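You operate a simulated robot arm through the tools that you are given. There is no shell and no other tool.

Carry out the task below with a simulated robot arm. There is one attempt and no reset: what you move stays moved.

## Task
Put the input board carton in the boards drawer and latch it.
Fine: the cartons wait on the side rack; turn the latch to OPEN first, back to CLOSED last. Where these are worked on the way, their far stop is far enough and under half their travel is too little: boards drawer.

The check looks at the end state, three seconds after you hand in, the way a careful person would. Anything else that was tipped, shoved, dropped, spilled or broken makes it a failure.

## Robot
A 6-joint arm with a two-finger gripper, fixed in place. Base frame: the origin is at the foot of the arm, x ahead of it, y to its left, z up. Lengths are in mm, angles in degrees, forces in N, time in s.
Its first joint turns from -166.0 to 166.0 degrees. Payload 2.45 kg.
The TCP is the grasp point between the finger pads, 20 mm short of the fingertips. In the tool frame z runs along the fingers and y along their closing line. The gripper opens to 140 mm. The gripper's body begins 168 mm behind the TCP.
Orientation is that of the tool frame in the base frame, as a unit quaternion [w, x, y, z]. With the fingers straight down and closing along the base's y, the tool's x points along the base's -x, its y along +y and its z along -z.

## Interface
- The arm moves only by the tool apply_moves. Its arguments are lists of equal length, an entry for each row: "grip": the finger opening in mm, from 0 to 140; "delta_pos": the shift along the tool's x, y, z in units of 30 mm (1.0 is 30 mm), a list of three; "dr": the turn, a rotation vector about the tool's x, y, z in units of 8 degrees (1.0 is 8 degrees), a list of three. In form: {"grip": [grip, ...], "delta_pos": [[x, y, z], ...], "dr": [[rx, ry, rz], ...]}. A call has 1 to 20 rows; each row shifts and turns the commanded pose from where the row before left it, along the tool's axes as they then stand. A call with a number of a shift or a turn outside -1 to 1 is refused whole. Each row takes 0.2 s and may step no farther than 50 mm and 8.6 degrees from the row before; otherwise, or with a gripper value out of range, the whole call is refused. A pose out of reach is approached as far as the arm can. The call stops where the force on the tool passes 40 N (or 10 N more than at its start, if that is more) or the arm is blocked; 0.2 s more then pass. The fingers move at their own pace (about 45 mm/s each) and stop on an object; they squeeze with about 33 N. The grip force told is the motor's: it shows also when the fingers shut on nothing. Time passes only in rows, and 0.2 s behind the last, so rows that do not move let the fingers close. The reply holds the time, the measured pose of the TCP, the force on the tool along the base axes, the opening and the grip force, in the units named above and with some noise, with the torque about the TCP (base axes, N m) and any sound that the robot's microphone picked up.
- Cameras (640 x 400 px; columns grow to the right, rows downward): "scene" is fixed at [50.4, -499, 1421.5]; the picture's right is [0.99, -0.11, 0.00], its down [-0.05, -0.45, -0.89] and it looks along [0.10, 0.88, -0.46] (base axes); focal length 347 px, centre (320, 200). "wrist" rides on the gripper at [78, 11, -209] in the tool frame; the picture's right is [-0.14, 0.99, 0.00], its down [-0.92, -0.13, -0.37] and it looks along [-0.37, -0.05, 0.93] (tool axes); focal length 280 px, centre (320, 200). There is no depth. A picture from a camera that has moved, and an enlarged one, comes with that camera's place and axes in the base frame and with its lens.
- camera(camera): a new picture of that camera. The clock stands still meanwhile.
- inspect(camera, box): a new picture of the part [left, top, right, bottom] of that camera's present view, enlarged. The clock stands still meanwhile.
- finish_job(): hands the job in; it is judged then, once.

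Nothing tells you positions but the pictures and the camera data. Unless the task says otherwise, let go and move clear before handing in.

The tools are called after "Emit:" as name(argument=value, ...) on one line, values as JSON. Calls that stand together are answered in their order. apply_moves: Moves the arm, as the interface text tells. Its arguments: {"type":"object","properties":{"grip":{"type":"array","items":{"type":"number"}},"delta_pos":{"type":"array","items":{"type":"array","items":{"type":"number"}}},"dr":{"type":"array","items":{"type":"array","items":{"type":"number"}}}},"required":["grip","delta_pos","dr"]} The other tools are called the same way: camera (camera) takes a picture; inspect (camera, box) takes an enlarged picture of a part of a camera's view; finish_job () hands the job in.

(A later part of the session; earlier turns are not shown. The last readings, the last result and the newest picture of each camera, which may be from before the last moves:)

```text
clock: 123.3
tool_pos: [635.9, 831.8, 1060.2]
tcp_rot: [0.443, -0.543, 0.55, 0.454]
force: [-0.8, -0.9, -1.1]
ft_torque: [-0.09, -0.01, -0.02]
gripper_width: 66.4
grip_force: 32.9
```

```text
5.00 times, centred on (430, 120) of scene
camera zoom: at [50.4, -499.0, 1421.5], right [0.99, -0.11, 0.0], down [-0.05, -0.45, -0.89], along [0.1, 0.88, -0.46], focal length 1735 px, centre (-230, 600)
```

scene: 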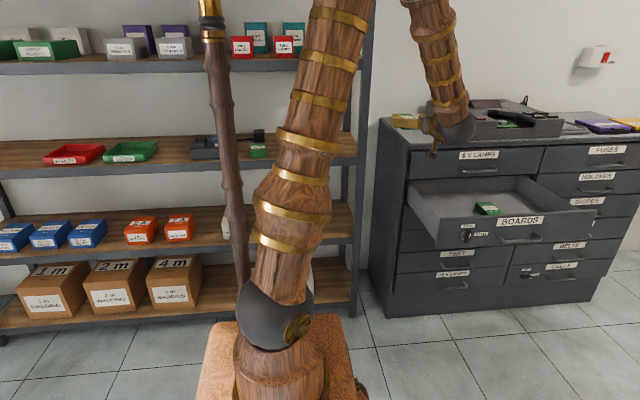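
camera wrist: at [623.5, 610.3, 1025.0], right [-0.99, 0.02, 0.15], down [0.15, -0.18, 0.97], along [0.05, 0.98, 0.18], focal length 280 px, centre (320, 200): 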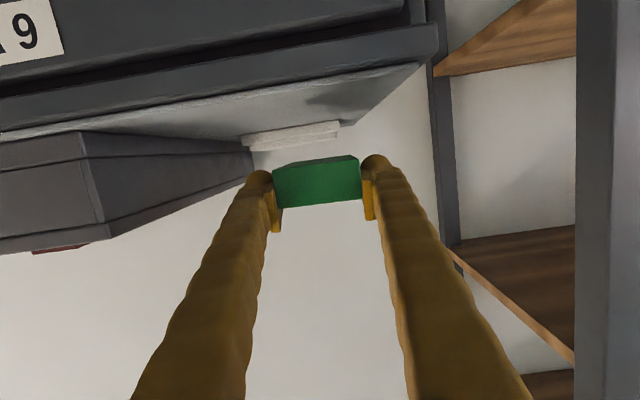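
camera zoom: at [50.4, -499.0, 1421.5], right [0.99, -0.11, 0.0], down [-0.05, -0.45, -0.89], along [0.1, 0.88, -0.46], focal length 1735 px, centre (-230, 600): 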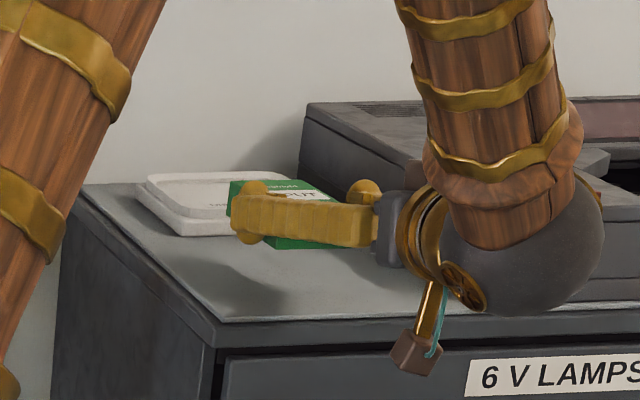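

Emit:
apply_moves(grip=[50, 50, 50, 50, 50], delta_pos=[[0.327, -0.006, 0.065], [0.327, -0.006, 0.065], [0.327, -0.006, 0.065], [0.327, -0.006, 0.065], [0, 0, 0]], dr=[[0, 0, 0], [0, 0, 0], [0, 0, 0], [0, 0, 0], [0, 0, 0]])

Emit:
inspect(camera="wrist", box=[220, 100, 420, 260])

Emit:
inspect(camera="scene", box=[380, 80, 480, 160])

```text
clock: 124.5
tool_pos: [636.4, 831.1, 1019.7]
tcp_rot: [0.443, -0.543, 0.551, 0.454]
force: [1.0, -0.5, -1.8]
ft_torque: [-0.06, -0.01, -0.01]
gripper_width: 66.2
grip_force: 33.0
```

```text
2.50 times, centred on (320, 180) of wrist
camera zoom: at [623.5, 610.3, 984.7], right [-0.99, 0.02, 0.15], down [0.15, -0.18, 0.97], along [0.05, 0.98, 0.17], focal length 701 px, centre (320, 250)
```

zoom: 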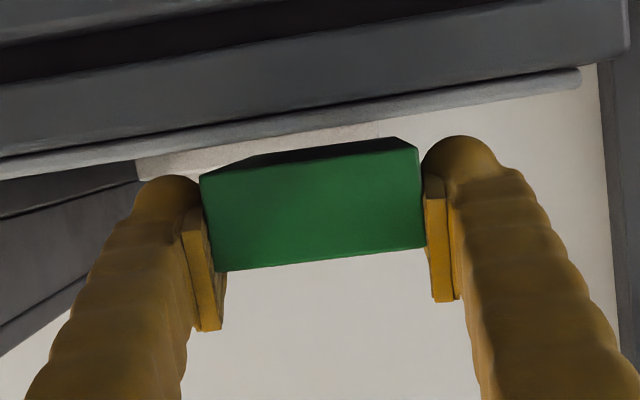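

```text
5.00 times, centred on (430, 120) of scene
camera zoom: at [50.4, -499.0, 1421.5], right [0.99, -0.11, 0.0], down [-0.05, -0.45, -0.89], along [0.1, 0.88, -0.46], focal length 1735 px, centre (-230, 600)
```

zoom: 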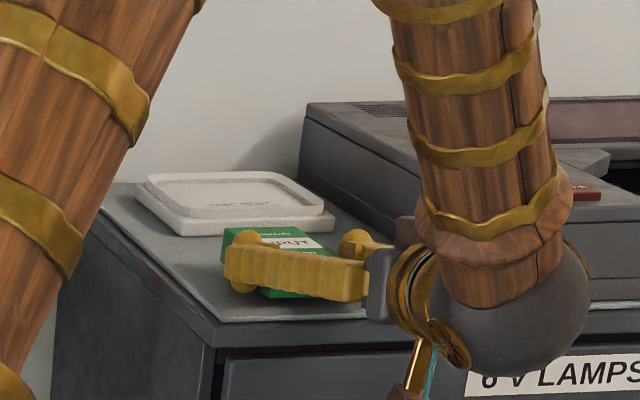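

Emit:
apply_moves(grip=[50, 50, 50], delta_pos=[[0.082, -0.002, 0.016], [0.082, -0.002, 0.016], [0.065, -0.001, 0.013]], dr=[[0, 0, 0], [0, 0, 0], [0, 0, 0]])

Emit:
apply_moves(grip=[50, 50], delta_pos=[[0.05, -0.001, 0.01], [0, 0, 0]], dr=[[0, 0, 0], [0, 0, 0]])

Emit:
inspect(camera="wrist", box=[220, 100, 420, 260])

```text
clock: 125.3
tool_pos: [634.5, 829.6, 1012.5]
tcp_rot: [0.442, -0.543, 0.55, 0.455]
force: [0.1, 0.2, -0.8]
ft_torque: [-0.05, 0.02, -0.01]
gripper_width: 66.0
grip_force: 32.7
```

```text
clock: 125.9
tool_pos: [635.0, 829.9, 1013.1]
tcp_rot: [0.442, -0.544, 0.549, 0.455]
force: [-0.9, -1.3, 6.8]
ft_torque: [0.27, -0.26, -0.05]
gripper_width: 65.9
grip_force: 33.2
```

```text
2.50 times, centred on (320, 180) of wrist
camera zoom: at [623.4, 610.1, 976.9], right [-0.99, 0.02, 0.15], down [0.15, -0.18, 0.97], along [0.05, 0.98, 0.18], focal length 701 px, centre (320, 250)
```

zoom: 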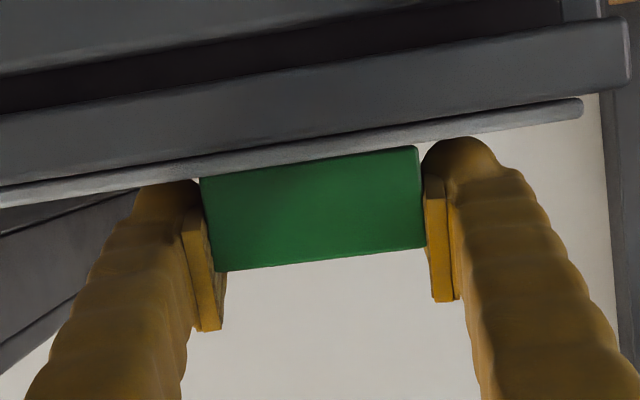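

The carton rests on the cabinet top. I'll open the fingers and withdraw.

Emit:
apply_moves(grip=[75, 92, 92, 92, 92, 92, 92, 92, 92], delta_pos=[[0, 0, 0], [0, 0, 0], [0, 0, 0], [0, 0, -0.5], [0, 0, -1], [0, 0, -1], [0, 0, -1], [0, 0, -1], [0, 0, -0.5]], dr=[[0, 0, 0], [0, 0, 0], [0, 0, 0], [0, 0, 0], [0, 0, 0], [0, 0, 0], [0, 0, 0], [0, 0, 0], [0, 0, 0]])

Emit:
camera(camera="wrist")

Emit:
inspect(camera="scene", box=[380, 80, 480, 160])

```text
clock: 127.9
tool_pos: [636.1, 683.1, 1040.2]
tcp_rot: [0.442, -0.543, 0.549, 0.455]
force: [0.3, 0.2, -0.2]
ft_torque: [0.02, -0.02, 0.03]
gripper_width: 92.0
grip_force: 0.1
```

```text
taken
camera wrist: at [624.3, 462.2, 1005.6], right [-0.99, 0.02, 0.15], down [0.15, -0.18, 0.97], along [0.05, 0.98, 0.17], focal length 280 px, centre (320, 200)
```

wrist: 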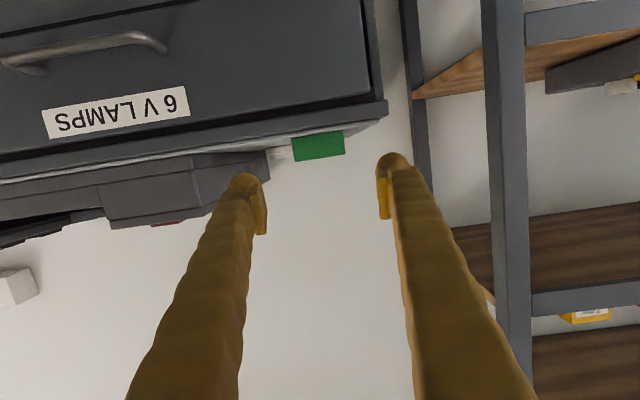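

```text
5.00 times, centred on (430, 120) of scene
camera zoom: at [50.4, -499.0, 1421.5], right [0.99, -0.11, 0.0], down [-0.05, -0.45, -0.89], along [0.1, 0.88, -0.46], focal length 1735 px, centre (-230, 600)
```

zoom: 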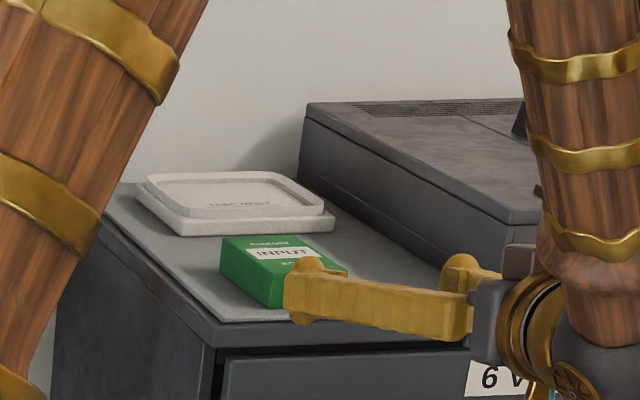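

The carton lies flat on the cabinet top, centred near (635, 857). Now I'll point the tool straight down and approach it from above.

Emit:
apply_moves(grip=[100, 100, 100, 100, 100, 100, 100, 100, 100, 100, 100, 100], delta_pos=[[0, 0, 0], [0, 0, 0], [0, 0, 0], [0, 0, 0], [0, 0, 0], [0, 0, 0], [0, 0, 0], [0, 0, 0], [0, 0, 0], [0, 0, 0], [0, 0, -0.8], [0, 0, -0.8]], dr=[[0, 0.985, 0], [0, 0.985, 0], [0, 0.985, 0], [0, 0.985, 0], [0, 0.985, 0], [0, 0.985, 0], [0, 0.985, 0], [0, 0.985, 0], [0, 0.985, 0], [0, 0.985, 0], [0, 0, 0], [0, 0, 0]])

Emit:
camera(camera="wrist")

```text
clock: 130.5
tool_pos: [637.8, 683.5, 1089.1]
tcp_rot: [0.007, 0.708, -0.706, -0.006]
force: [-0.1, 0.4, -0.3]
ft_torque: [-0.01, 0.0, 0.0]
gripper_width: 100.0
grip_force: 0.0
```

```text
taken
camera wrist: at [629.8, 605.4, 1298.0], right [-0.99, 0.14, 0.02], down [0.13, 0.92, 0.36], along [0.03, 0.36, -0.93], focal length 280 px, centre (320, 200)
```

wrist: 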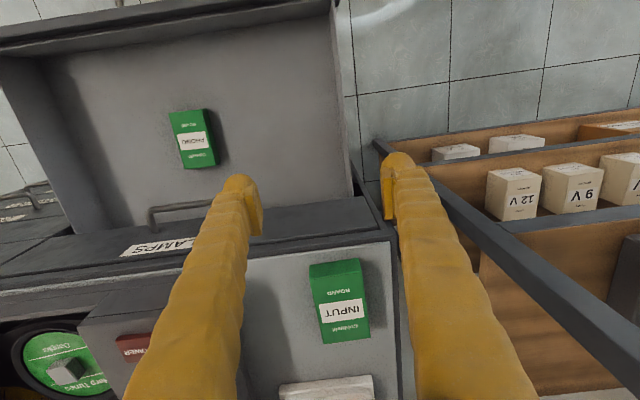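

Emit:
apply_moves(grip=[100, 100, 100, 100, 100, 100, 100], delta_pos=[[0, 0, 0], [-0.942, 0.018, 0.2], [-0.942, 0.018, 0.2], [-0.942, 0.018, 0.2], [-0.942, 0.018, 0.2], [-0.942, 0.018, 0.2], [-0.942, 0.018, 0.2]], dr=[[0.13, 0, 0], [0, 0, 0], [0, 0, 0], [0, 0, 0], [0, 0, 0], [0, 0, 0], [0, 0, 0]])

Emit:
camera(camera="wrist")

Emit:
inspect(camera="wrist", box=[220, 100, 420, 260])

Emit:
camera(camera="scene")

```text
clock: 132.1
tool_pos: [634.1, 852.4, 1053.6]
tcp_rot: [0.001, 0.707, -0.707, 0.0]
force: [0.5, 0.0, 0.3]
ft_torque: [0.01, -0.03, 0.01]
gripper_width: 100.0
grip_force: 0.0
```

```text
taken
camera wrist: at [621.7, 774.8, 1263.0], right [-0.99, 0.14, 0.0], down [0.13, 0.92, 0.37], along [0.05, 0.36, -0.93], focal length 280 px, centre (320, 200)
```

wrist: 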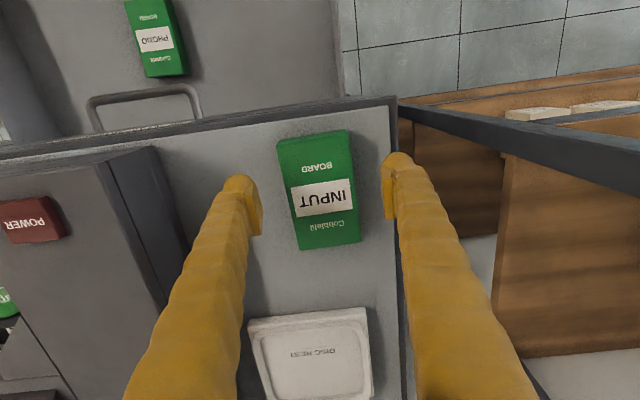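

```text
2.50 times, centred on (320, 180) of wrist
camera zoom: at [621.7, 774.8, 1263.0], right [-0.99, 0.14, 0.0], down [0.13, 0.92, 0.37], along [0.05, 0.36, -0.93], focal length 701 px, centre (320, 250)
```

zoom: 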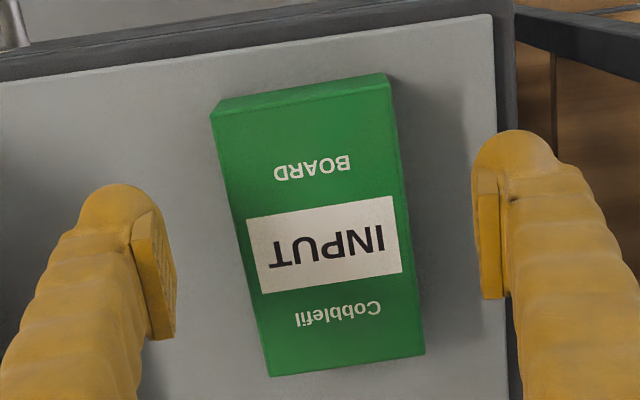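

```text
taken
```

scene: 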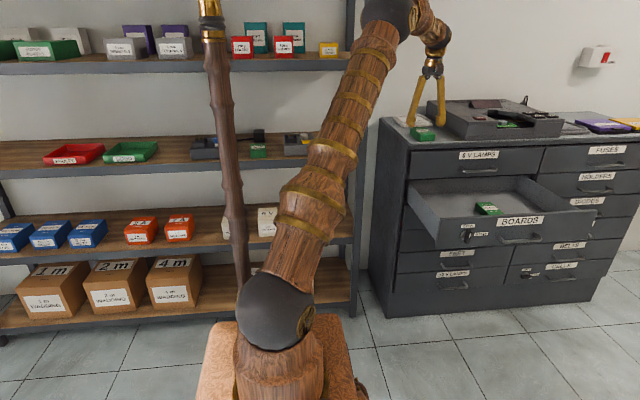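

Emit:
apply_moves(grip=[100, 100, 100, 50, 50, 50, 50, 50], delta_pos=[[-0.044, -0.009, 0.5], [-0.044, -0.009, 0.5], [-0.044, -0.009, 0.5], [0, 0, 0], [0, 0, 0], [0, 0, 0], [0, 0, 0], [0, 0, 0]], dr=[[0, 0, 0], [0, 0, 0], [0, 0, 0], [0, 0, 0], [0, 0, 0], [0, 0, 0], [0, 0, 0], [0, 0, 0]])

Emit:
inspect(camera="wrist", box=[220, 100, 420, 260])

```text
clock: 133.9
tool_pos: [634.4, 857.4, 1007.5]
tcp_rot: [0.001, 0.708, -0.706, 0.0]
force: [0.6, -0.1, 0.9]
ft_torque: [-0.01, -0.01, 0.1]
gripper_width: 64.8
grip_force: 33.5
```

```text
2.50 times, centred on (320, 180) of wrist
camera zoom: at [622.4, 779.7, 1216.8], right [-0.99, 0.14, 0.0], down [0.13, 0.92, 0.37], along [0.05, 0.36, -0.93], focal length 701 px, centre (320, 250)
```

zoom: 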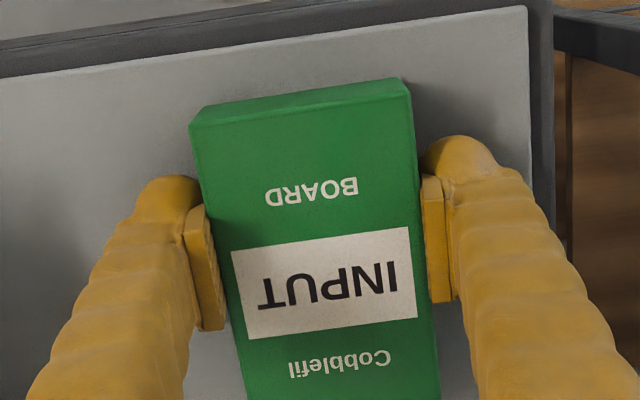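

The carton is held from above. I'll lift, bring it over the free left part of the drawer (690, 620), and lower.

Emit:
apply_moves(grip=[50, 50, 50, 50, 50, 50, 50, 50, 50, 50, 50], delta_pos=[[0, 0, -0.7], [0, 0, -0.7], [0, 0, -0.7], [0.988, -0.233, 0], [0.988, -0.233, 0], [0.988, -0.233, 0], [0.988, -0.233, 0], [0.988, -0.233, 0], [0.988, -0.233, 0], [0.988, -0.233, 0], [0.988, -0.233, 0]], dr=[[0, 0, 0], [0, 0, 0], [0, 0, 0], [0, 0, 0], [0, 0, 0], [0, 0, 0], [0, 0, 0], [0, 0, 0], [0, 0, 0], [0, 0, 0], [0, 0, 0]])

Emit:
camera(camera="wrist")

Emit:
camera(camera="scene")

```text
clock: 136.3
tool_pos: [692.2, 620.5, 1071.3]
tcp_rot: [0.001, 0.708, -0.706, 0.001]
force: [0.3, -0.3, -0.3]
ft_torque: [0.0, 0.02, 0.03]
gripper_width: 64.3
grip_force: 32.7
```

```text
taken
camera wrist: at [679.7, 542.0, 1279.9], right [-0.99, 0.13, 0.0], down [0.13, 0.92, 0.37], along [0.05, 0.36, -0.93], focal length 280 px, centre (320, 200)
```

wrist: 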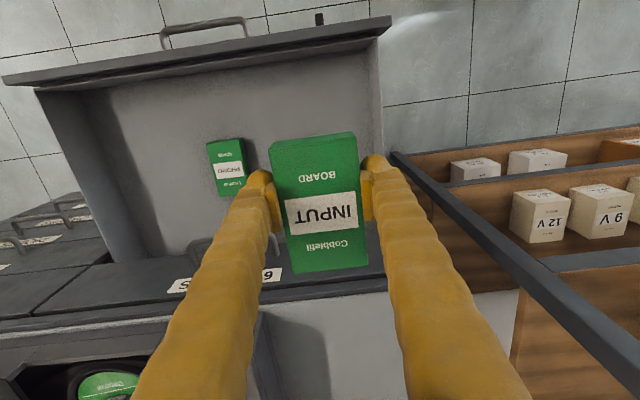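

```text
taken
```

scene: 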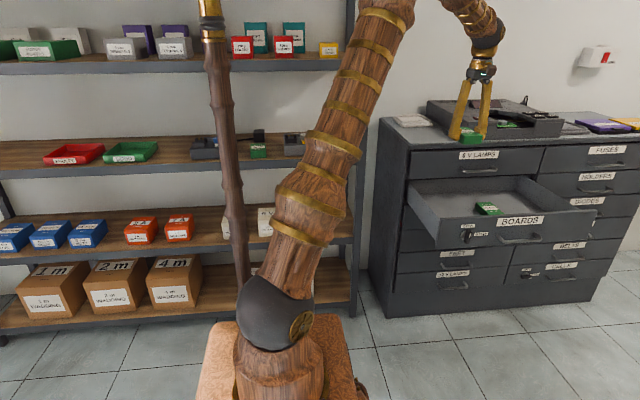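

Emit:
apply_moves(grip=[50, 50, 50, 50, 50, 50, 50, 50, 50], delta_pos=[[0, 0, 0.963], [0, 0, 0.963], [0, 0, 0.963], [0, 0, 0.963], [0, 0, 0.963], [0, 0, 0.963], [0, 0, 0.963], [0, 0, 0.963], [0, 0, 0.963]], dr=[[0, 0, 0], [0, 0, 0], [0, 0, 0], [0, 0, 0], [0, 0, 0], [0, 0, 0], [0, 0, 0], [0, 0, 0], [0, 0, 0]])

Emit:
camera(camera="wrist")

Emit:
inspect(camera="scene", box=[400, 130, 560, 250])

```text
clock: 138.3
tool_pos: [692.1, 620.9, 811.6]
tcp_rot: [0.001, 0.707, -0.707, 0.0]
force: [0.3, 0.0, -0.7]
ft_torque: [-0.03, 0.0, 0.03]
gripper_width: 64.3
grip_force: 32.4
```

```text
taken
camera wrist: at [679.7, 542.0, 1020.1], right [-0.99, 0.13, 0.0], down [0.13, 0.92, 0.37], along [0.05, 0.36, -0.93], focal length 280 px, centre (320, 200)
```

wrist: 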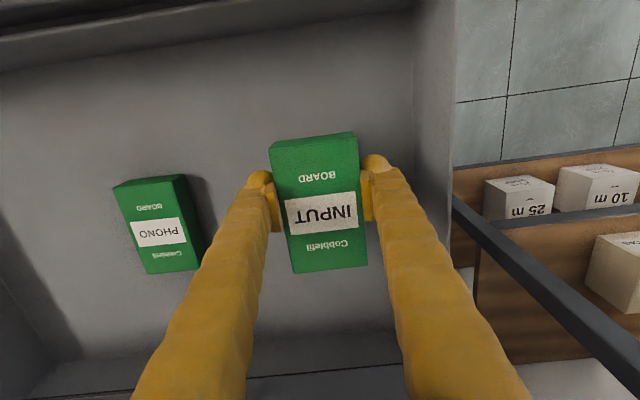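

```text
3.33 times, centred on (480, 190) of scene
camera zoom: at [50.4, -499.0, 1421.5], right [0.99, -0.11, 0.0], down [-0.05, -0.45, -0.89], along [0.1, 0.88, -0.46], focal length 1157 px, centre (-213, 233)
```

zoom: 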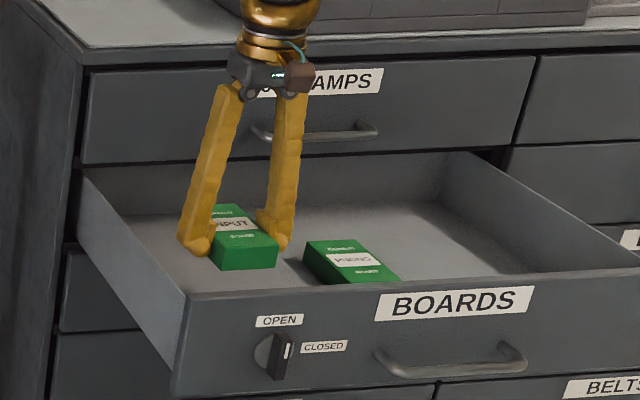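

Emit:
apply_moves(grip=[50, 50, 50, 50, 50, 50], delta_pos=[[0, 0, 0.5], [0, 0, 0.5], [0, 0, 0.3], [0, 0, 0.15], [0, 0, 0.1], [0, 0, 0]], dr=[[0, 0, 0], [0, 0, 0], [0, 0, 0], [0, 0, 0], [0, 0, 0], [0, 0, 0]])

Emit:
inspect(camera="wrist", box=[100, 80, 420, 300])

Emit:
inspect(camera="scene", box=[400, 130, 560, 250])

```text
clock: 139.7
tool_pos: [691.0, 622.3, 765.1]
tcp_rot: [0.001, 0.708, -0.707, 0.0]
force: [0.2, -0.4, -0.5]
ft_torque: [-0.01, 0.0, 0.0]
gripper_width: 64.4
grip_force: 32.8
```

```text
1.82 times, centred on (260, 190) of wrist
camera zoom: at [679.7, 542.3, 973.8], right [-0.99, 0.13, 0.0], down [0.13, 0.92, 0.37], along [0.05, 0.36, -0.93], focal length 510 px, centre (429, 218)
```

zoom: 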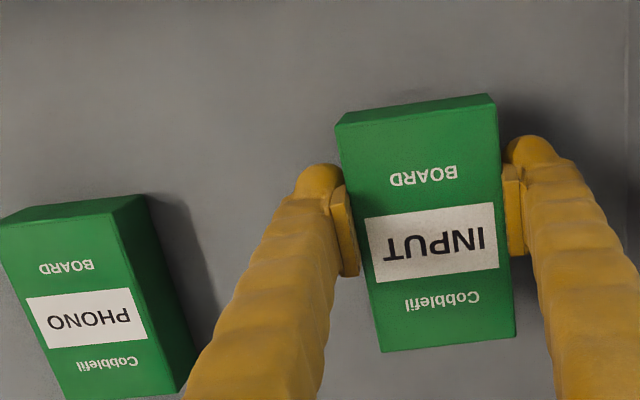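

```text
3.33 times, centred on (480, 190) of scene
camera zoom: at [50.4, -499.0, 1421.5], right [0.99, -0.11, 0.0], down [-0.05, -0.45, -0.89], along [0.1, 0.88, -0.46], focal length 1157 px, centre (-213, 233)
```

zoom: 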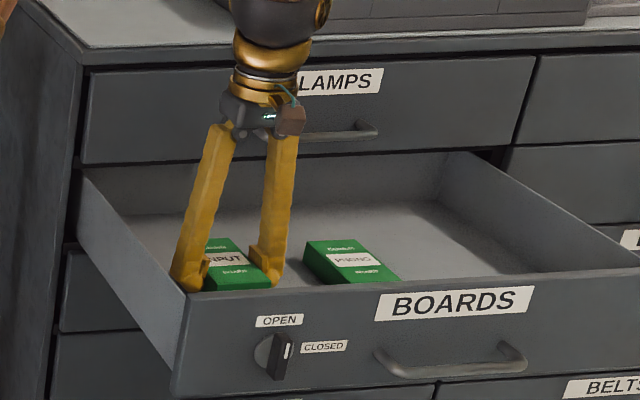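

Emit:
apply_moves(grip=[50, 50, 50, 50, 50], delta_pos=[[0, 0, 0.12], [0, 0, 0.12], [0, 0, 0.1], [0, 0, 0.07], [0, 0, 0]], dr=[[0, 0, 0], [0, 0, 0], [0, 0, 0], [0, 0, 0], [0, 0, 0]])

Emit:
inspect(camera="wrist", box=[100, 80, 420, 300])

```text
clock: 140.9
tool_pos: [691.6, 620.8, 751.1]
tcp_rot: [0.001, 0.708, -0.706, 0.001]
force: [-0.5, -0.3, -1.3]
ft_torque: [-0.02, 0.0, 0.02]
gripper_width: 64.1
grip_force: 32.5
```

```text
1.82 times, centred on (260, 190) of wrist
camera zoom: at [679.5, 542.3, 961.2], right [-0.99, 0.14, 0.0], down [0.13, 0.92, 0.37], along [0.05, 0.36, -0.93], focal length 510 px, centre (429, 218)
```

zoom: 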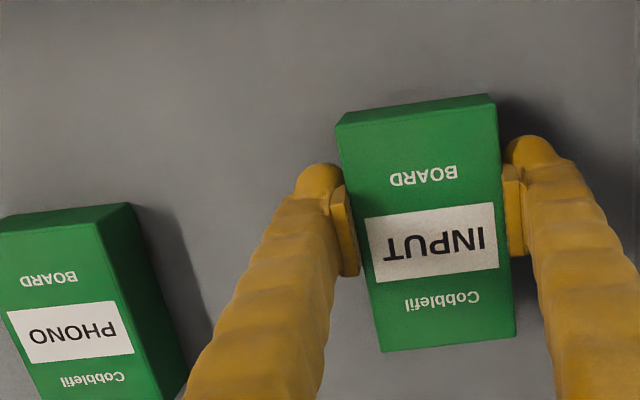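

Emit:
apply_moves(grip=[50, 50, 50, 50, 50], delta_pos=[[0, 0, 0.1], [0, 0, 0.1], [0, 0, 0.07], [0, 0, 0.07], [0, 0, 0]], dr=[[0, 0, 0], [0, 0, 0], [0, 0, 0], [0, 0, 0], [0, 0, 0]])

Emit:
apply_moves(grip=[50, 50, 50], delta_pos=[[0, 0, 0.07], [0, 0, 0.07], [0, 0, 0]], dr=[[0, 0, 0], [0, 0, 0], [0, 0, 0]])

```text
clock: 142.1
tool_pos: [690.3, 620.7, 742.1]
tcp_rot: [0.001, 0.708, -0.706, -0.001]
force: [-0.4, 0.6, -1.1]
ft_torque: [0.02, 0.03, -0.02]
gripper_width: 64.1
grip_force: 32.7
```

```text
clock: 142.9
tool_pos: [691.1, 620.8, 737.7]
tcp_rot: [0.001, 0.708, -0.706, 0.001]
force: [0.5, -0.8, -1.6]
ft_torque: [-0.02, 0.03, -0.01]
gripper_width: 64.2
grip_force: 32.8
```

Emit:
apply_moves(grip=[50, 50, 50, 50], delta_pos=[[0, 0, 0.06], [0, 0, 0.06], [0, 0, 0.04], [0, 0, 0]], dr=[[0, 0, 0], [0, 0, 0], [0, 0, 0], [0, 0, 0]])

Emit:
inspect(camera="wrist", box=[100, 80, 420, 300])

```text
clock: 143.9
tool_pos: [692.1, 621.2, 733.7]
tcp_rot: [0.0, 0.708, -0.706, 0.0]
force: [-6.7, 1.3, 38.3]
ft_torque: [0.5, 0.1, 0.1]
gripper_width: 64.4
grip_force: 32.8
```

```text
1.82 times, centred on (260, 190) of wrist
camera zoom: at [679.9, 542.2, 943.5], right [-0.99, 0.13, 0.0], down [0.13, 0.92, 0.37], along [0.05, 0.37, -0.93], focal length 510 px, centre (429, 218)
```

zoom: 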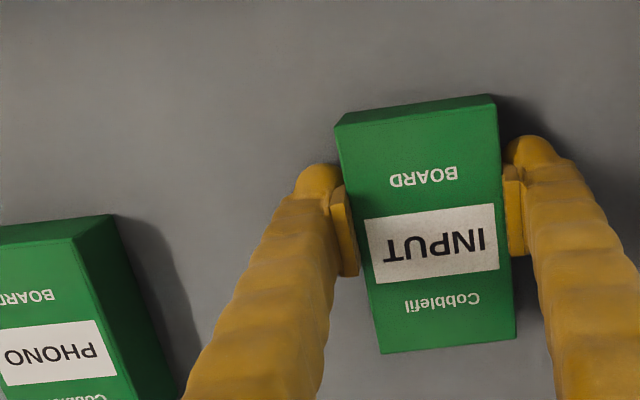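

The carton touches the drawer floor. I'll ease up slightly, release, and rise straight up.

Emit:
apply_moves(grip=[50, 75, 90, 90, 90, 90, 90, 90, 90, 90, 90, 90, 90, 90], delta_pos=[[0, 0, -0.07], [0, 0, 0], [0, 0, 0], [0, 0, -0.3], [0, 0, -0.7], [0, 0, -1], [0, 0, -1], [0, 0, -1], [0, 0, -1], [0, 0, -1], [0, 0, -1], [0, 0, -1], [0, 0, -1], [0, 0, -1]], dr=[[0, 0, 0], [0, 0, 0], [0, 0, 0], [0, 0, 0], [0, 0, 0], [0, 0, 0], [0, 0, 0], [0, 0, 0], [0, 0, 0], [0, 0, 0], [0, 0, 0], [0, 0, 0], [0, 0, 0], [0, 0, 0]])

Emit:
camera(camera="wrist")

Emit:
inspect(camera="scene", box=[400, 130, 560, 250])

```text
clock: 146.9
tool_pos: [692.7, 620.5, 1035.1]
tcp_rot: [0.001, 0.708, -0.706, 0.0]
force: [0.4, -0.2, -0.7]
ft_torque: [0.04, 0.02, -0.01]
gripper_width: 90.1
grip_force: 0.0
```

```text
taken
camera wrist: at [680.4, 541.9, 1244.7], right [-0.99, 0.13, 0.0], down [0.13, 0.92, 0.37], along [0.05, 0.36, -0.93], focal length 280 px, centre (320, 200)
```

wrist: 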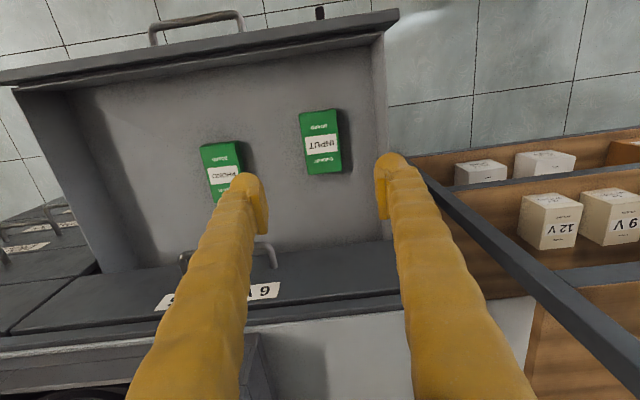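

```text
3.33 times, centred on (480, 190) of scene
camera zoom: at [50.4, -499.0, 1421.5], right [0.99, -0.11, 0.0], down [-0.05, -0.45, -0.89], along [0.1, 0.88, -0.46], focal length 1157 px, centre (-213, 233)
```

zoom: 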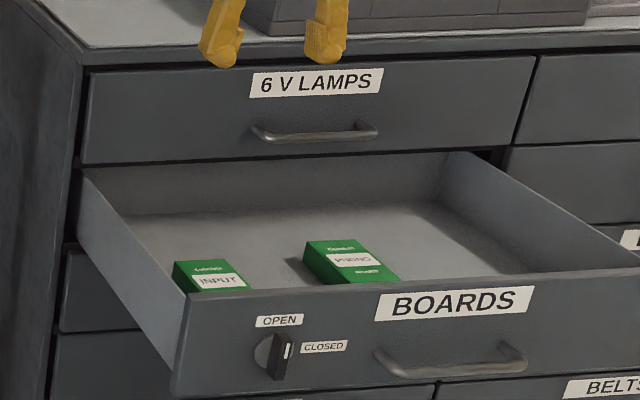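

The INPUT carton lies flat in the drawer. Now I'll retreat in front of the drawer and reorient to push it shut with closed fingers.

Emit:
apply_moves(grip=[20, 0, 0, 0, 0, 0, 0, 0, 0, 0, 0, 0, 0, 0, 0, 0, 0, 0, 0, 0], delta_pos=[[1, -0.133, 0], [1, -0.133, 0], [1, -0.133, 0], [1, -0.133, 0], [1, -0.133, 0], [1, -0.133, 0], [1, -0.133, 0], [1, -0.133, 0], [0, 0, 0], [0, 0, 0], [0, 0, 0], [0, 0, 0], [0, 0, 0], [0, 0, 0], [0, 0, 0], [0, 0, 0], [0, 0, 0], [0, 0, 0], [0, 0, 0], [0, 0, 0]], dr=[[0, 0, 0], [0, 0, 0], [0, 0, 0], [0, 0, 0], [0, 0, 0], [0, 0, 0], [0, 0, 0], [0, 0, 0], [0, 0, 1], [0, 0, 1], [0, 0, 1], [0, 0, 1], [0, 0, 1], [0, 0, 1], [0, 0, 1], [0, 0, 1], [0, 0, 1], [0, 0, 1], [0, 0, 1], [0, 0, 0.25]])

Emit:
apply_moves(grip=[0, 0, 0, 0, 0, 0, 0, 0, 0, 0, 0, 0], delta_pos=[[0, 0, 0], [0, 0, 0], [0, 0, 0], [0, 0, 0], [0, 0, 0], [0, 0, 0], [0, 0, 0], [0, 0, 0], [0, 0, 0], [0, 0, 0], [0, 0, 0], [0, 0, 0]], dr=[[-1, 0, 0], [-1, 0, 0], [-1, 0, 0], [-1, 0, 0], [-1, 0, 0], [-1, 0, 0], [-1, 0, 0], [-1, 0, 0], [-1, 0, 0], [-1, 0, 0], [-1, 0, 0], [-0.25, 0, 0]])

Emit:
camera(camera="scene")

```text
clock: 151.1
tool_pos: [724.2, 381.5, 1036.7]
tcp_rot: [0.0, -0.001, 1.0, 0.0]
force: [-0.2, -0.2, 0.1]
ft_torque: [-0.01, 0.0, 0.0]
gripper_width: 0.0
grip_force: 29.5
```

```text
clock: 153.7
tool_pos: [723.7, 380.1, 1035.9]
tcp_rot: [-0.002, 0.0, 0.707, 0.707]
force: [-0.3, 0.9, -0.2]
ft_torque: [-0.02, 0.01, 0.04]
gripper_width: 0.0
grip_force: 29.8
```

```text
taken
```

scene: 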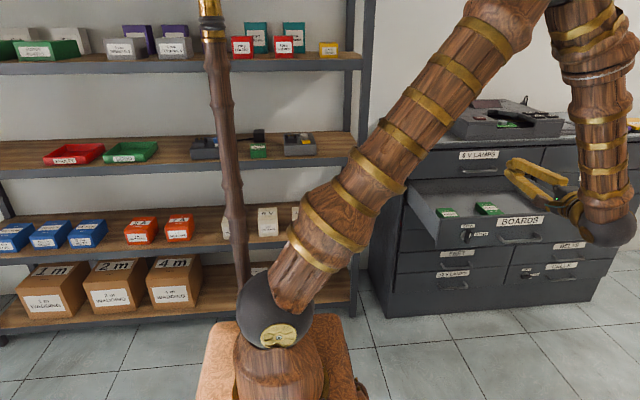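

Emit:
apply_moves(grip=[0, 0, 0, 0, 0, 0, 0, 0, 0, 0], delta_pos=[[0, -0.95, 0], [0, -0.95, 0], [0, -0.95, 0], [0, -0.95, 0], [0, -0.95, 0], [0, -0.95, 0], [0, -0.95, 0], [0, -0.95, 0], [0, -0.95, 0], [0, -0.95, 0]], dr=[[0, 0, 0], [0, 0, 0], [0, 0, 0], [0, 0, 0], [0, 0, 0], [0, 0, 0], [0, 0, 0], [0, 0, 0], [0, 0, 0], [0, 0, 0]])

Emit:
camera(camera="wrist")

Emit:
inspect(camera="scene", box=[400, 130, 600, 280])

```text
clock: 155.9
tool_pos: [722.9, 380.0, 750.9]
tcp_rot: [-0.001, 0.0, 0.708, 0.707]
force: [0.1, 0.4, 0.0]
ft_torque: [0.02, -0.01, 0.02]
gripper_width: 0.0
grip_force: 29.6
```

```text
taken
camera wrist: at [644.7, 171.1, 762.0], right [0.14, 0.0, 0.99], down [0.92, -0.37, -0.13], along [0.36, 0.93, -0.05], focal length 280 px, centre (320, 200)
```

wrist: 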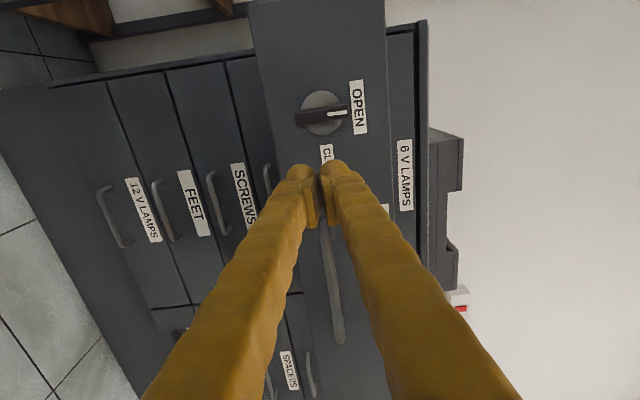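

```text
2.67 times, centred on (500, 205) of scene
camera zoom: at [50.4, -499.0, 1421.5], right [0.99, -0.11, 0.0], down [-0.05, -0.45, -0.89], along [0.1, 0.88, -0.46], focal length 925 px, centre (-160, 187)
```

zoom: 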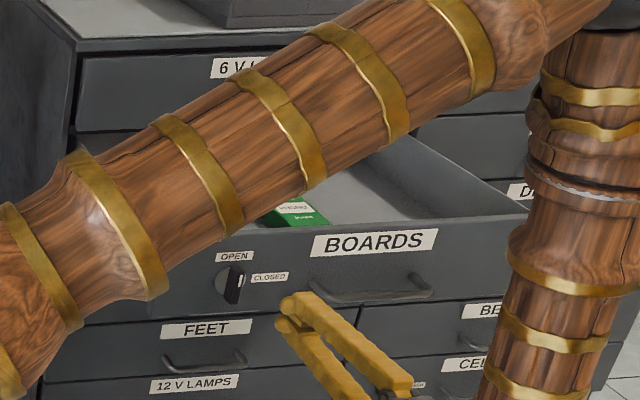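

Emit:
apply_moves(grip=[0, 0, 0, 0, 0, 0, 0], delta_pos=[[0, 0, 0.7], [0, 0, 0.7], [0, 0, 0.4], [0, 0, 0.2], [0, 0, 0.2], [0, 0, 0.2], [0, 0, 0.2]], dr=[[0, 0, 0], [0, 0, 0], [0, 0, 0], [0, 0, 0], [0, 0, 0], [0, 0, 0], [0, 0, 0]])

Emit:
apply_moves(grip=[0, 0, 0, 0, 0, 0, 0, 0, 0, 0], delta_pos=[[0, 0, 0.2], [0, 0, 0.3], [0, 0, 0.4], [0, 0, 0.4], [0, 0, 0.4], [0, 0, 0.4], [0, 0, 0.4], [0, 0, 0.4], [0, 0, 0.4], [0, 0, 0.4]], dr=[[0, 0, 0], [0, 0, 0], [0, 0, 0], [0, 0, 0], [0, 0, 0], [0, 0, 0], [0, 0, 0], [0, 0, 0], [0, 0, 0], [0, 0, 0]])

Emit:
camera(camera="scene")

```text
clock: 157.5
tool_pos: [722.8, 459.0, 750.1]
tcp_rot: [-0.001, -0.001, 0.708, 0.707]
force: [0.0, 0.2, -0.5]
ft_torque: [0.01, 0.0, 0.02]
gripper_width: 0.0
grip_force: 29.3
```

```text
clock: 159.7
tool_pos: [722.3, 569.7, 750.6]
tcp_rot: [-0.002, -0.001, 0.708, 0.706]
force: [0.7, -0.3, 0.0]
ft_torque: [0.0, 0.04, -0.01]
gripper_width: 0.1
grip_force: 29.2
```

```text
taken
```

scene: 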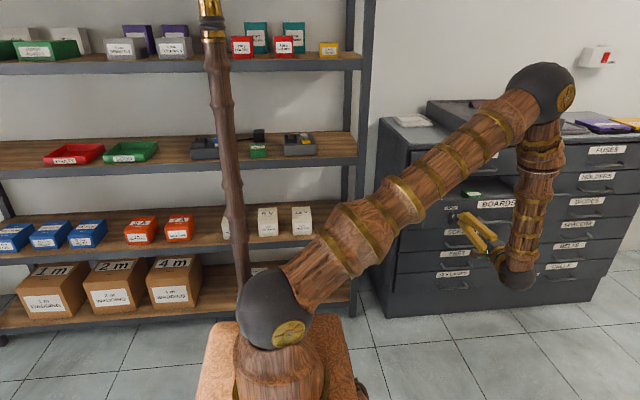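

Emit:
apply_moves(grip=[0, 0, 0, 0, 0, 0, 0, 0, 0, 0, 0, 0], delta_pos=[[0, 0, 0.4], [0, 0, 0.4], [0, 0, 0.4], [0, 0, 0.4], [0, 0, 0.4], [0, 0, 0.4], [0, 0, 0.4], [0, 0, 0.4], [0, 0, 0.4], [0, 0, 0.4], [0, 0, 0.4], [0, 0, 0.4]], dr=[[0, 0, 0], [0, 0, 0], [0, 0, 0], [0, 0, 0], [0, 0, 0], [0, 0, 0], [0, 0, 0], [0, 0, 0], [0, 0, 0], [0, 0, 0], [0, 0, 0], [0, 0, 0]])

Emit:
camera(camera="wrist")

Emit:
inspect(camera="scene", box=[400, 130, 560, 250])

```text
clock: 162.3
tool_pos: [723.8, 714.3, 750.0]
tcp_rot: [-0.002, 0.0, 0.708, 0.706]
force: [-0.7, 0.2, -0.1]
ft_torque: [-0.01, 0.01, -0.04]
gripper_width: 0.0
grip_force: 29.3
```

```text
taken
camera wrist: at [644.3, 504.1, 760.9], right [0.14, 0.0, 0.99], down [0.92, -0.37, -0.13], along [0.36, 0.93, -0.05], focal length 280 px, centre (320, 200)
```

wrist: 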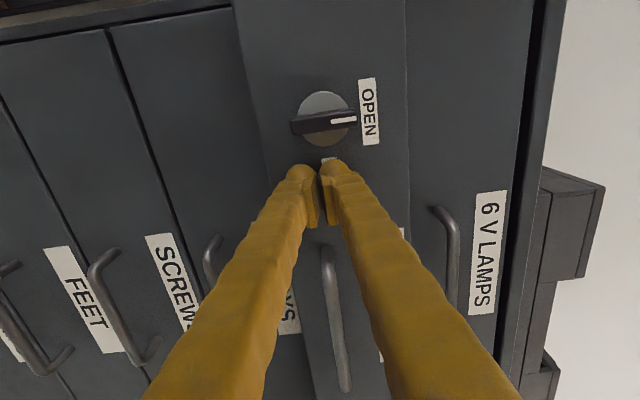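

```text
3.33 times, centred on (480, 190) of scene
camera zoom: at [50.4, -499.0, 1421.5], right [0.99, -0.11, 0.0], down [-0.05, -0.45, -0.89], along [0.1, 0.88, -0.46], focal length 1157 px, centre (-213, 233)
```

zoom: 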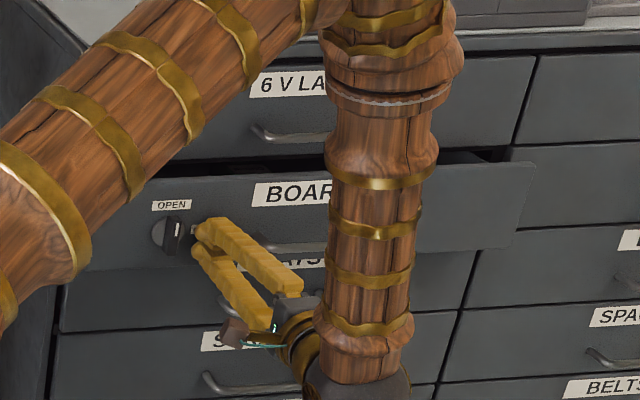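

Still about 60–70 mm open. I continue pushing until the drawer seats.

Emit:
apply_moves(grip=[0, 0, 0, 0, 0, 0, 0, 0, 0, 0], delta_pos=[[0, 0, 0.35], [0, 0, 0.35], [0, 0, 0.35], [0, 0, 0.35], [0, 0, 0.25], [0, 0, 0.2], [0, 0, 0.15], [0, 0, 0.15], [0, 0, 0.15], [0, 0, 0.15]], dr=[[0, 0, 0], [0, 0, 0], [0, 0, 0], [0, 0, 0], [0, 0, 0], [0, 0, 0], [0, 0, 0], [0, 0, 0], [0, 0, 0], [0, 0, 0]])

Emit:
camera(camera="wrist")

Emit:
inspect(camera="scene", box=[400, 130, 560, 250])

```text
clock: 164.0
tool_pos: [722.3, 771.3, 749.9]
tcp_rot: [-0.002, 0.0, 0.708, 0.706]
force: [-3.3, -9.4, 2.4]
ft_torque: [0.02, 0.05, 0.04]
gripper_width: 6.0
grip_force: 29.4
stopped in row 8: the force on the tool passed its limit at 58 N (the readings are from after the stop); the commanded pose is now the measured one
```

```text
taken
camera wrist: at [643.9, 560.8, 761.0], right [0.14, 0.0, 0.99], down [0.92, -0.37, -0.13], along [0.36, 0.93, -0.05], focal length 280 px, centre (320, 200)
```

wrist: 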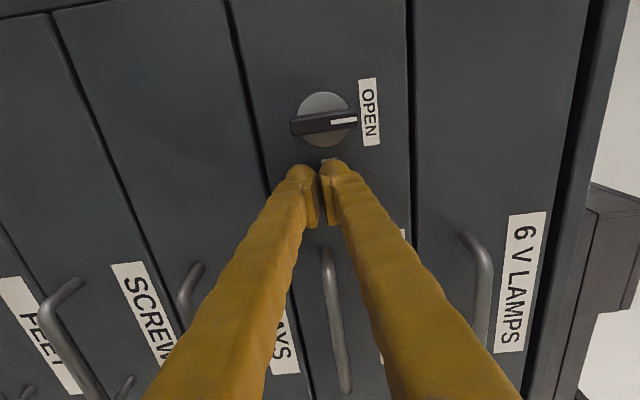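

```text
3.33 times, centred on (480, 190) of scene
camera zoom: at [50.4, -499.0, 1421.5], right [0.99, -0.11, 0.0], down [-0.05, -0.45, -0.89], along [0.1, 0.88, -0.46], focal length 1157 px, centre (-213, 233)
```

zoom: 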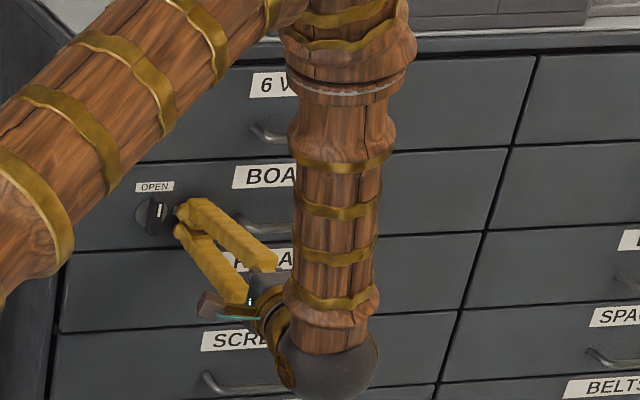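

The drawer is flush closed. Now I'll back off, align with the latch knob, and roll the tool so the fingers straddle its vertical bar.

Emit:
apply_moves(grip=[0, 0, 60, 60, 60, 60, 60, 60, 60, 60, 60, 60, 60, 60, 60, 60, 60], delta_pos=[[0, 0, -0.73], [0, 0, -0.73], [0, 0, -0.73], [0.9, 0.167, 0], [0.9, 0.167, 0], [0, 0, 0], [0, 0, 0], [0, 0, 0], [0, 0, 0], [0, 0, 0], [0, 0, 0], [0, 0, 0], [0, 0, 0], [0, 0, 0], [0, 0, 0], [0, 0, 0], [0, 0, 0]], dr=[[0, 0, 0], [0, 0, 0], [0, 0, 0], [0, 0, 0], [0, 0, 0], [0, 0, -1], [0, 0, -1], [0, 0, -1], [0, 0, -1], [0, 0, -1], [0, 0, -1], [0, 0, -1], [0, 0, -1], [0, 0, -1], [0, 0, -1], [0, 0, -1], [0, 0, -0.25]])

Emit:
camera(camera="wrist")

Emit:
inspect(camera="wrist", box=[240, 80, 400, 240])

```text
clock: 167.6
tool_pos: [667.4, 705.5, 759.2]
tcp_rot: [-0.5, 0.5, -0.5, -0.5]
force: [0.0, -1.5, 0.4]
ft_torque: [0.03, 0.03, 0.0]
gripper_width: 60.1
grip_force: 0.0
```

```text
taken
camera wrist: at [657.1, 495.2, 682.0], right [-0.99, 0.0, 0.14], down [0.13, -0.37, 0.92], along [0.05, 0.93, 0.36], focal length 280 px, centre (320, 200)
```

wrist: 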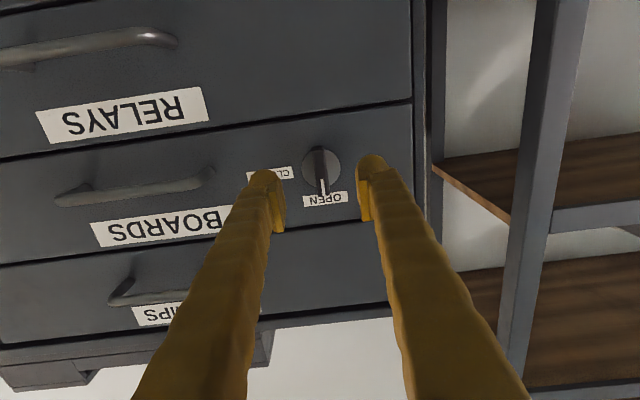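

```text
2.50 times, centred on (320, 160) of wrist
camera zoom: at [657.1, 495.2, 682.0], right [-0.99, 0.0, 0.14], down [0.13, -0.37, 0.92], along [0.05, 0.93, 0.36], focal length 701 px, centre (320, 300)
```

zoom: 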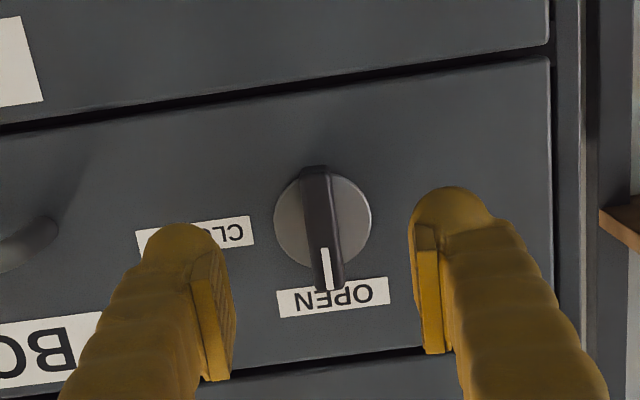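

Aligned with the knob. I'll advance and grip the bar.

Emit:
apply_moves(grip=[60, 60, 60, 0, 0, 0, 0, 0], delta_pos=[[0, 0, 0.7], [0, 0, 0.7], [0, 0, 0.5], [0, 0, 0], [0, 0, 0], [0, 0, 0], [0, 0, 0], [0, 0, 0]], dr=[[0, 0, 0], [0, 0, 0], [0, 0, 0], [0, 0, 0], [0, 0, 0], [0, 0, 0], [0, 0, 0], [0, 0, 0]])

Emit:
inspect(camera="wrist", box=[240, 80, 400, 240])

```text
clock: 169.4
tool_pos: [667.9, 763.0, 758.7]
tcp_rot: [0.498, -0.501, 0.5, 0.501]
force: [-9.6, 1.0, 3.4]
ft_torque: [0.0, -0.01, 0.11]
gripper_width: 12.0
grip_force: 39.1
```

```text
2.50 times, centred on (320, 160) of wrist
camera zoom: at [656.1, 552.7, 681.4], right [-0.99, 0.0, 0.14], down [0.13, -0.37, 0.92], along [0.05, 0.93, 0.36], focal length 701 px, centre (320, 300)
```

zoom: 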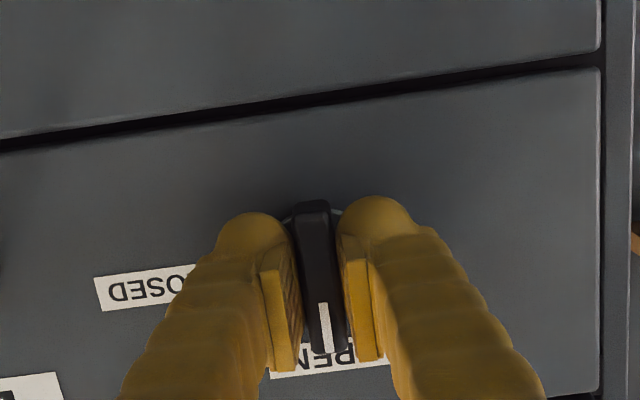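

Gripped. Now turning back toward CLOSED.

Emit:
apply_moves(grip=[0, 0, 0, 0, 0, 0], delta_pos=[[0, 0, 0], [0, 0, 0], [0, 0, 0], [0, 0, 0], [0, 0, 0], [0, 0, 0]], dr=[[0, 0, 0.8], [0, 0, 0.8], [0, 0, 0.8], [0, 0, 0.8], [0, 0, 0.8], [0, 0, 0.8]])

```text
clock: 170.9
tool_pos: [666.2, 762.7, 759.5]
tcp_rot: [0.306, -0.309, 0.637, 0.637]
force: [-5.8, -4.3, 3.1]
ft_torque: [0.03, -0.01, 0.08]
gripper_width: 12.0
grip_force: 39.2
stopped in row 6: the force on the tool passed its limit at 41 N (the readings are from after the stop); the commanded pose is now the measured one
```

Emit:
apply_moves(grip=[0, 0, 0, 0], delta_pos=[[0, 0, 0], [0, 0, 0], [0, 0, 0], [0, 0, 0]], dr=[[0, 0, 0.7], [0, 0, 0.7], [0, 0, 0.7], [0, 0, 0.7]])

```text
clock: 171.9
tool_pos: [665.7, 762.7, 759.6]
tcp_rot: [0.175, -0.178, 0.685, 0.685]
force: [-18.7, -16.3, 10.3]
ft_torque: [0.18, -0.01, 0.08]
gripper_width: 11.8
grip_force: 39.1
```

Emit:
apply_moves(grip=[0, 0, 0, 0, 0], delta_pos=[[0.021, 0.031, -0.033], [0, 0, 0], [0, 0, 0], [0, 0, 0], [0, 0, 0]], dr=[[0, 0, 0], [0, 0, 0.7], [0, 0, 0.7], [0, 0, 0.7], [0, 0, 0.7]])

Emit:
inspect(camera="wrist", box=[240, 80, 400, 240])

```text
clock: 173.1
tool_pos: [666.8, 763.1, 760.0]
tcp_rot: [0.04, -0.042, 0.706, 0.705]
force: [3.9, 0.0, 7.6]
ft_torque: [0.07, -0.01, -0.01]
gripper_width: 12.1
grip_force: 39.0
```

```text
2.50 times, centred on (320, 160) of wrist
camera zoom: at [587.2, 551.8, 762.3], right [0.02, 0.0, 1.0], down [0.93, -0.37, -0.02], along [0.37, 0.93, -0.01], focal length 701 px, centre (320, 300)
```

zoom: 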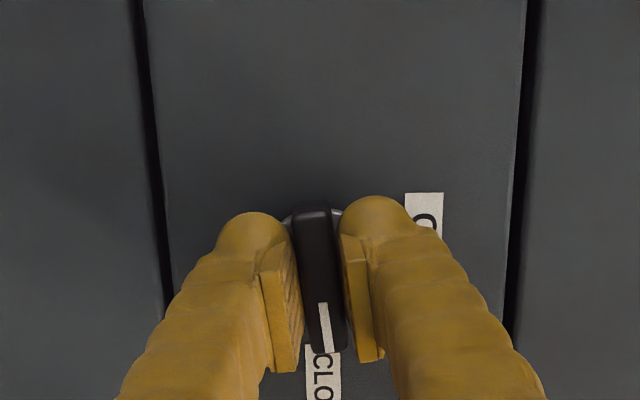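

Emit:
apply_moves(grip=[0, 0, 0], delta_pos=[[0, 0, 0], [0, 0, 0], [0, 0, 0]], dr=[[0, 0, 0.5], [0, 0, 0.45], [0, 0, 0]])

Emit:
inspect(camera="wrist", box=[240, 80, 400, 240])

```text
clock: 173.9
tool_pos: [666.4, 761.7, 761.0]
tcp_rot: [-0.007, 0.005, 0.708, 0.706]
force: [4.5, -0.6, 14.4]
ft_torque: [0.17, -0.44, -0.03]
gripper_width: 12.2
grip_force: 39.0
```

```text
2.50 times, centred on (320, 160) of wrist
camera zoom: at [588.3, 551.6, 772.7], right [0.15, 0.0, 0.99], down [0.92, -0.37, -0.14], along [0.36, 0.93, -0.06], focal length 701 px, centre (320, 300)
```

zoom: 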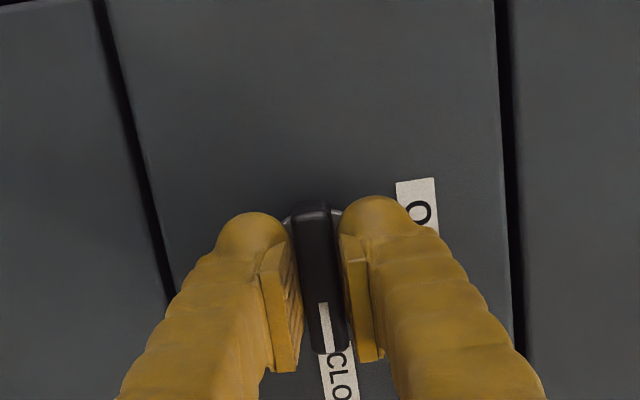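

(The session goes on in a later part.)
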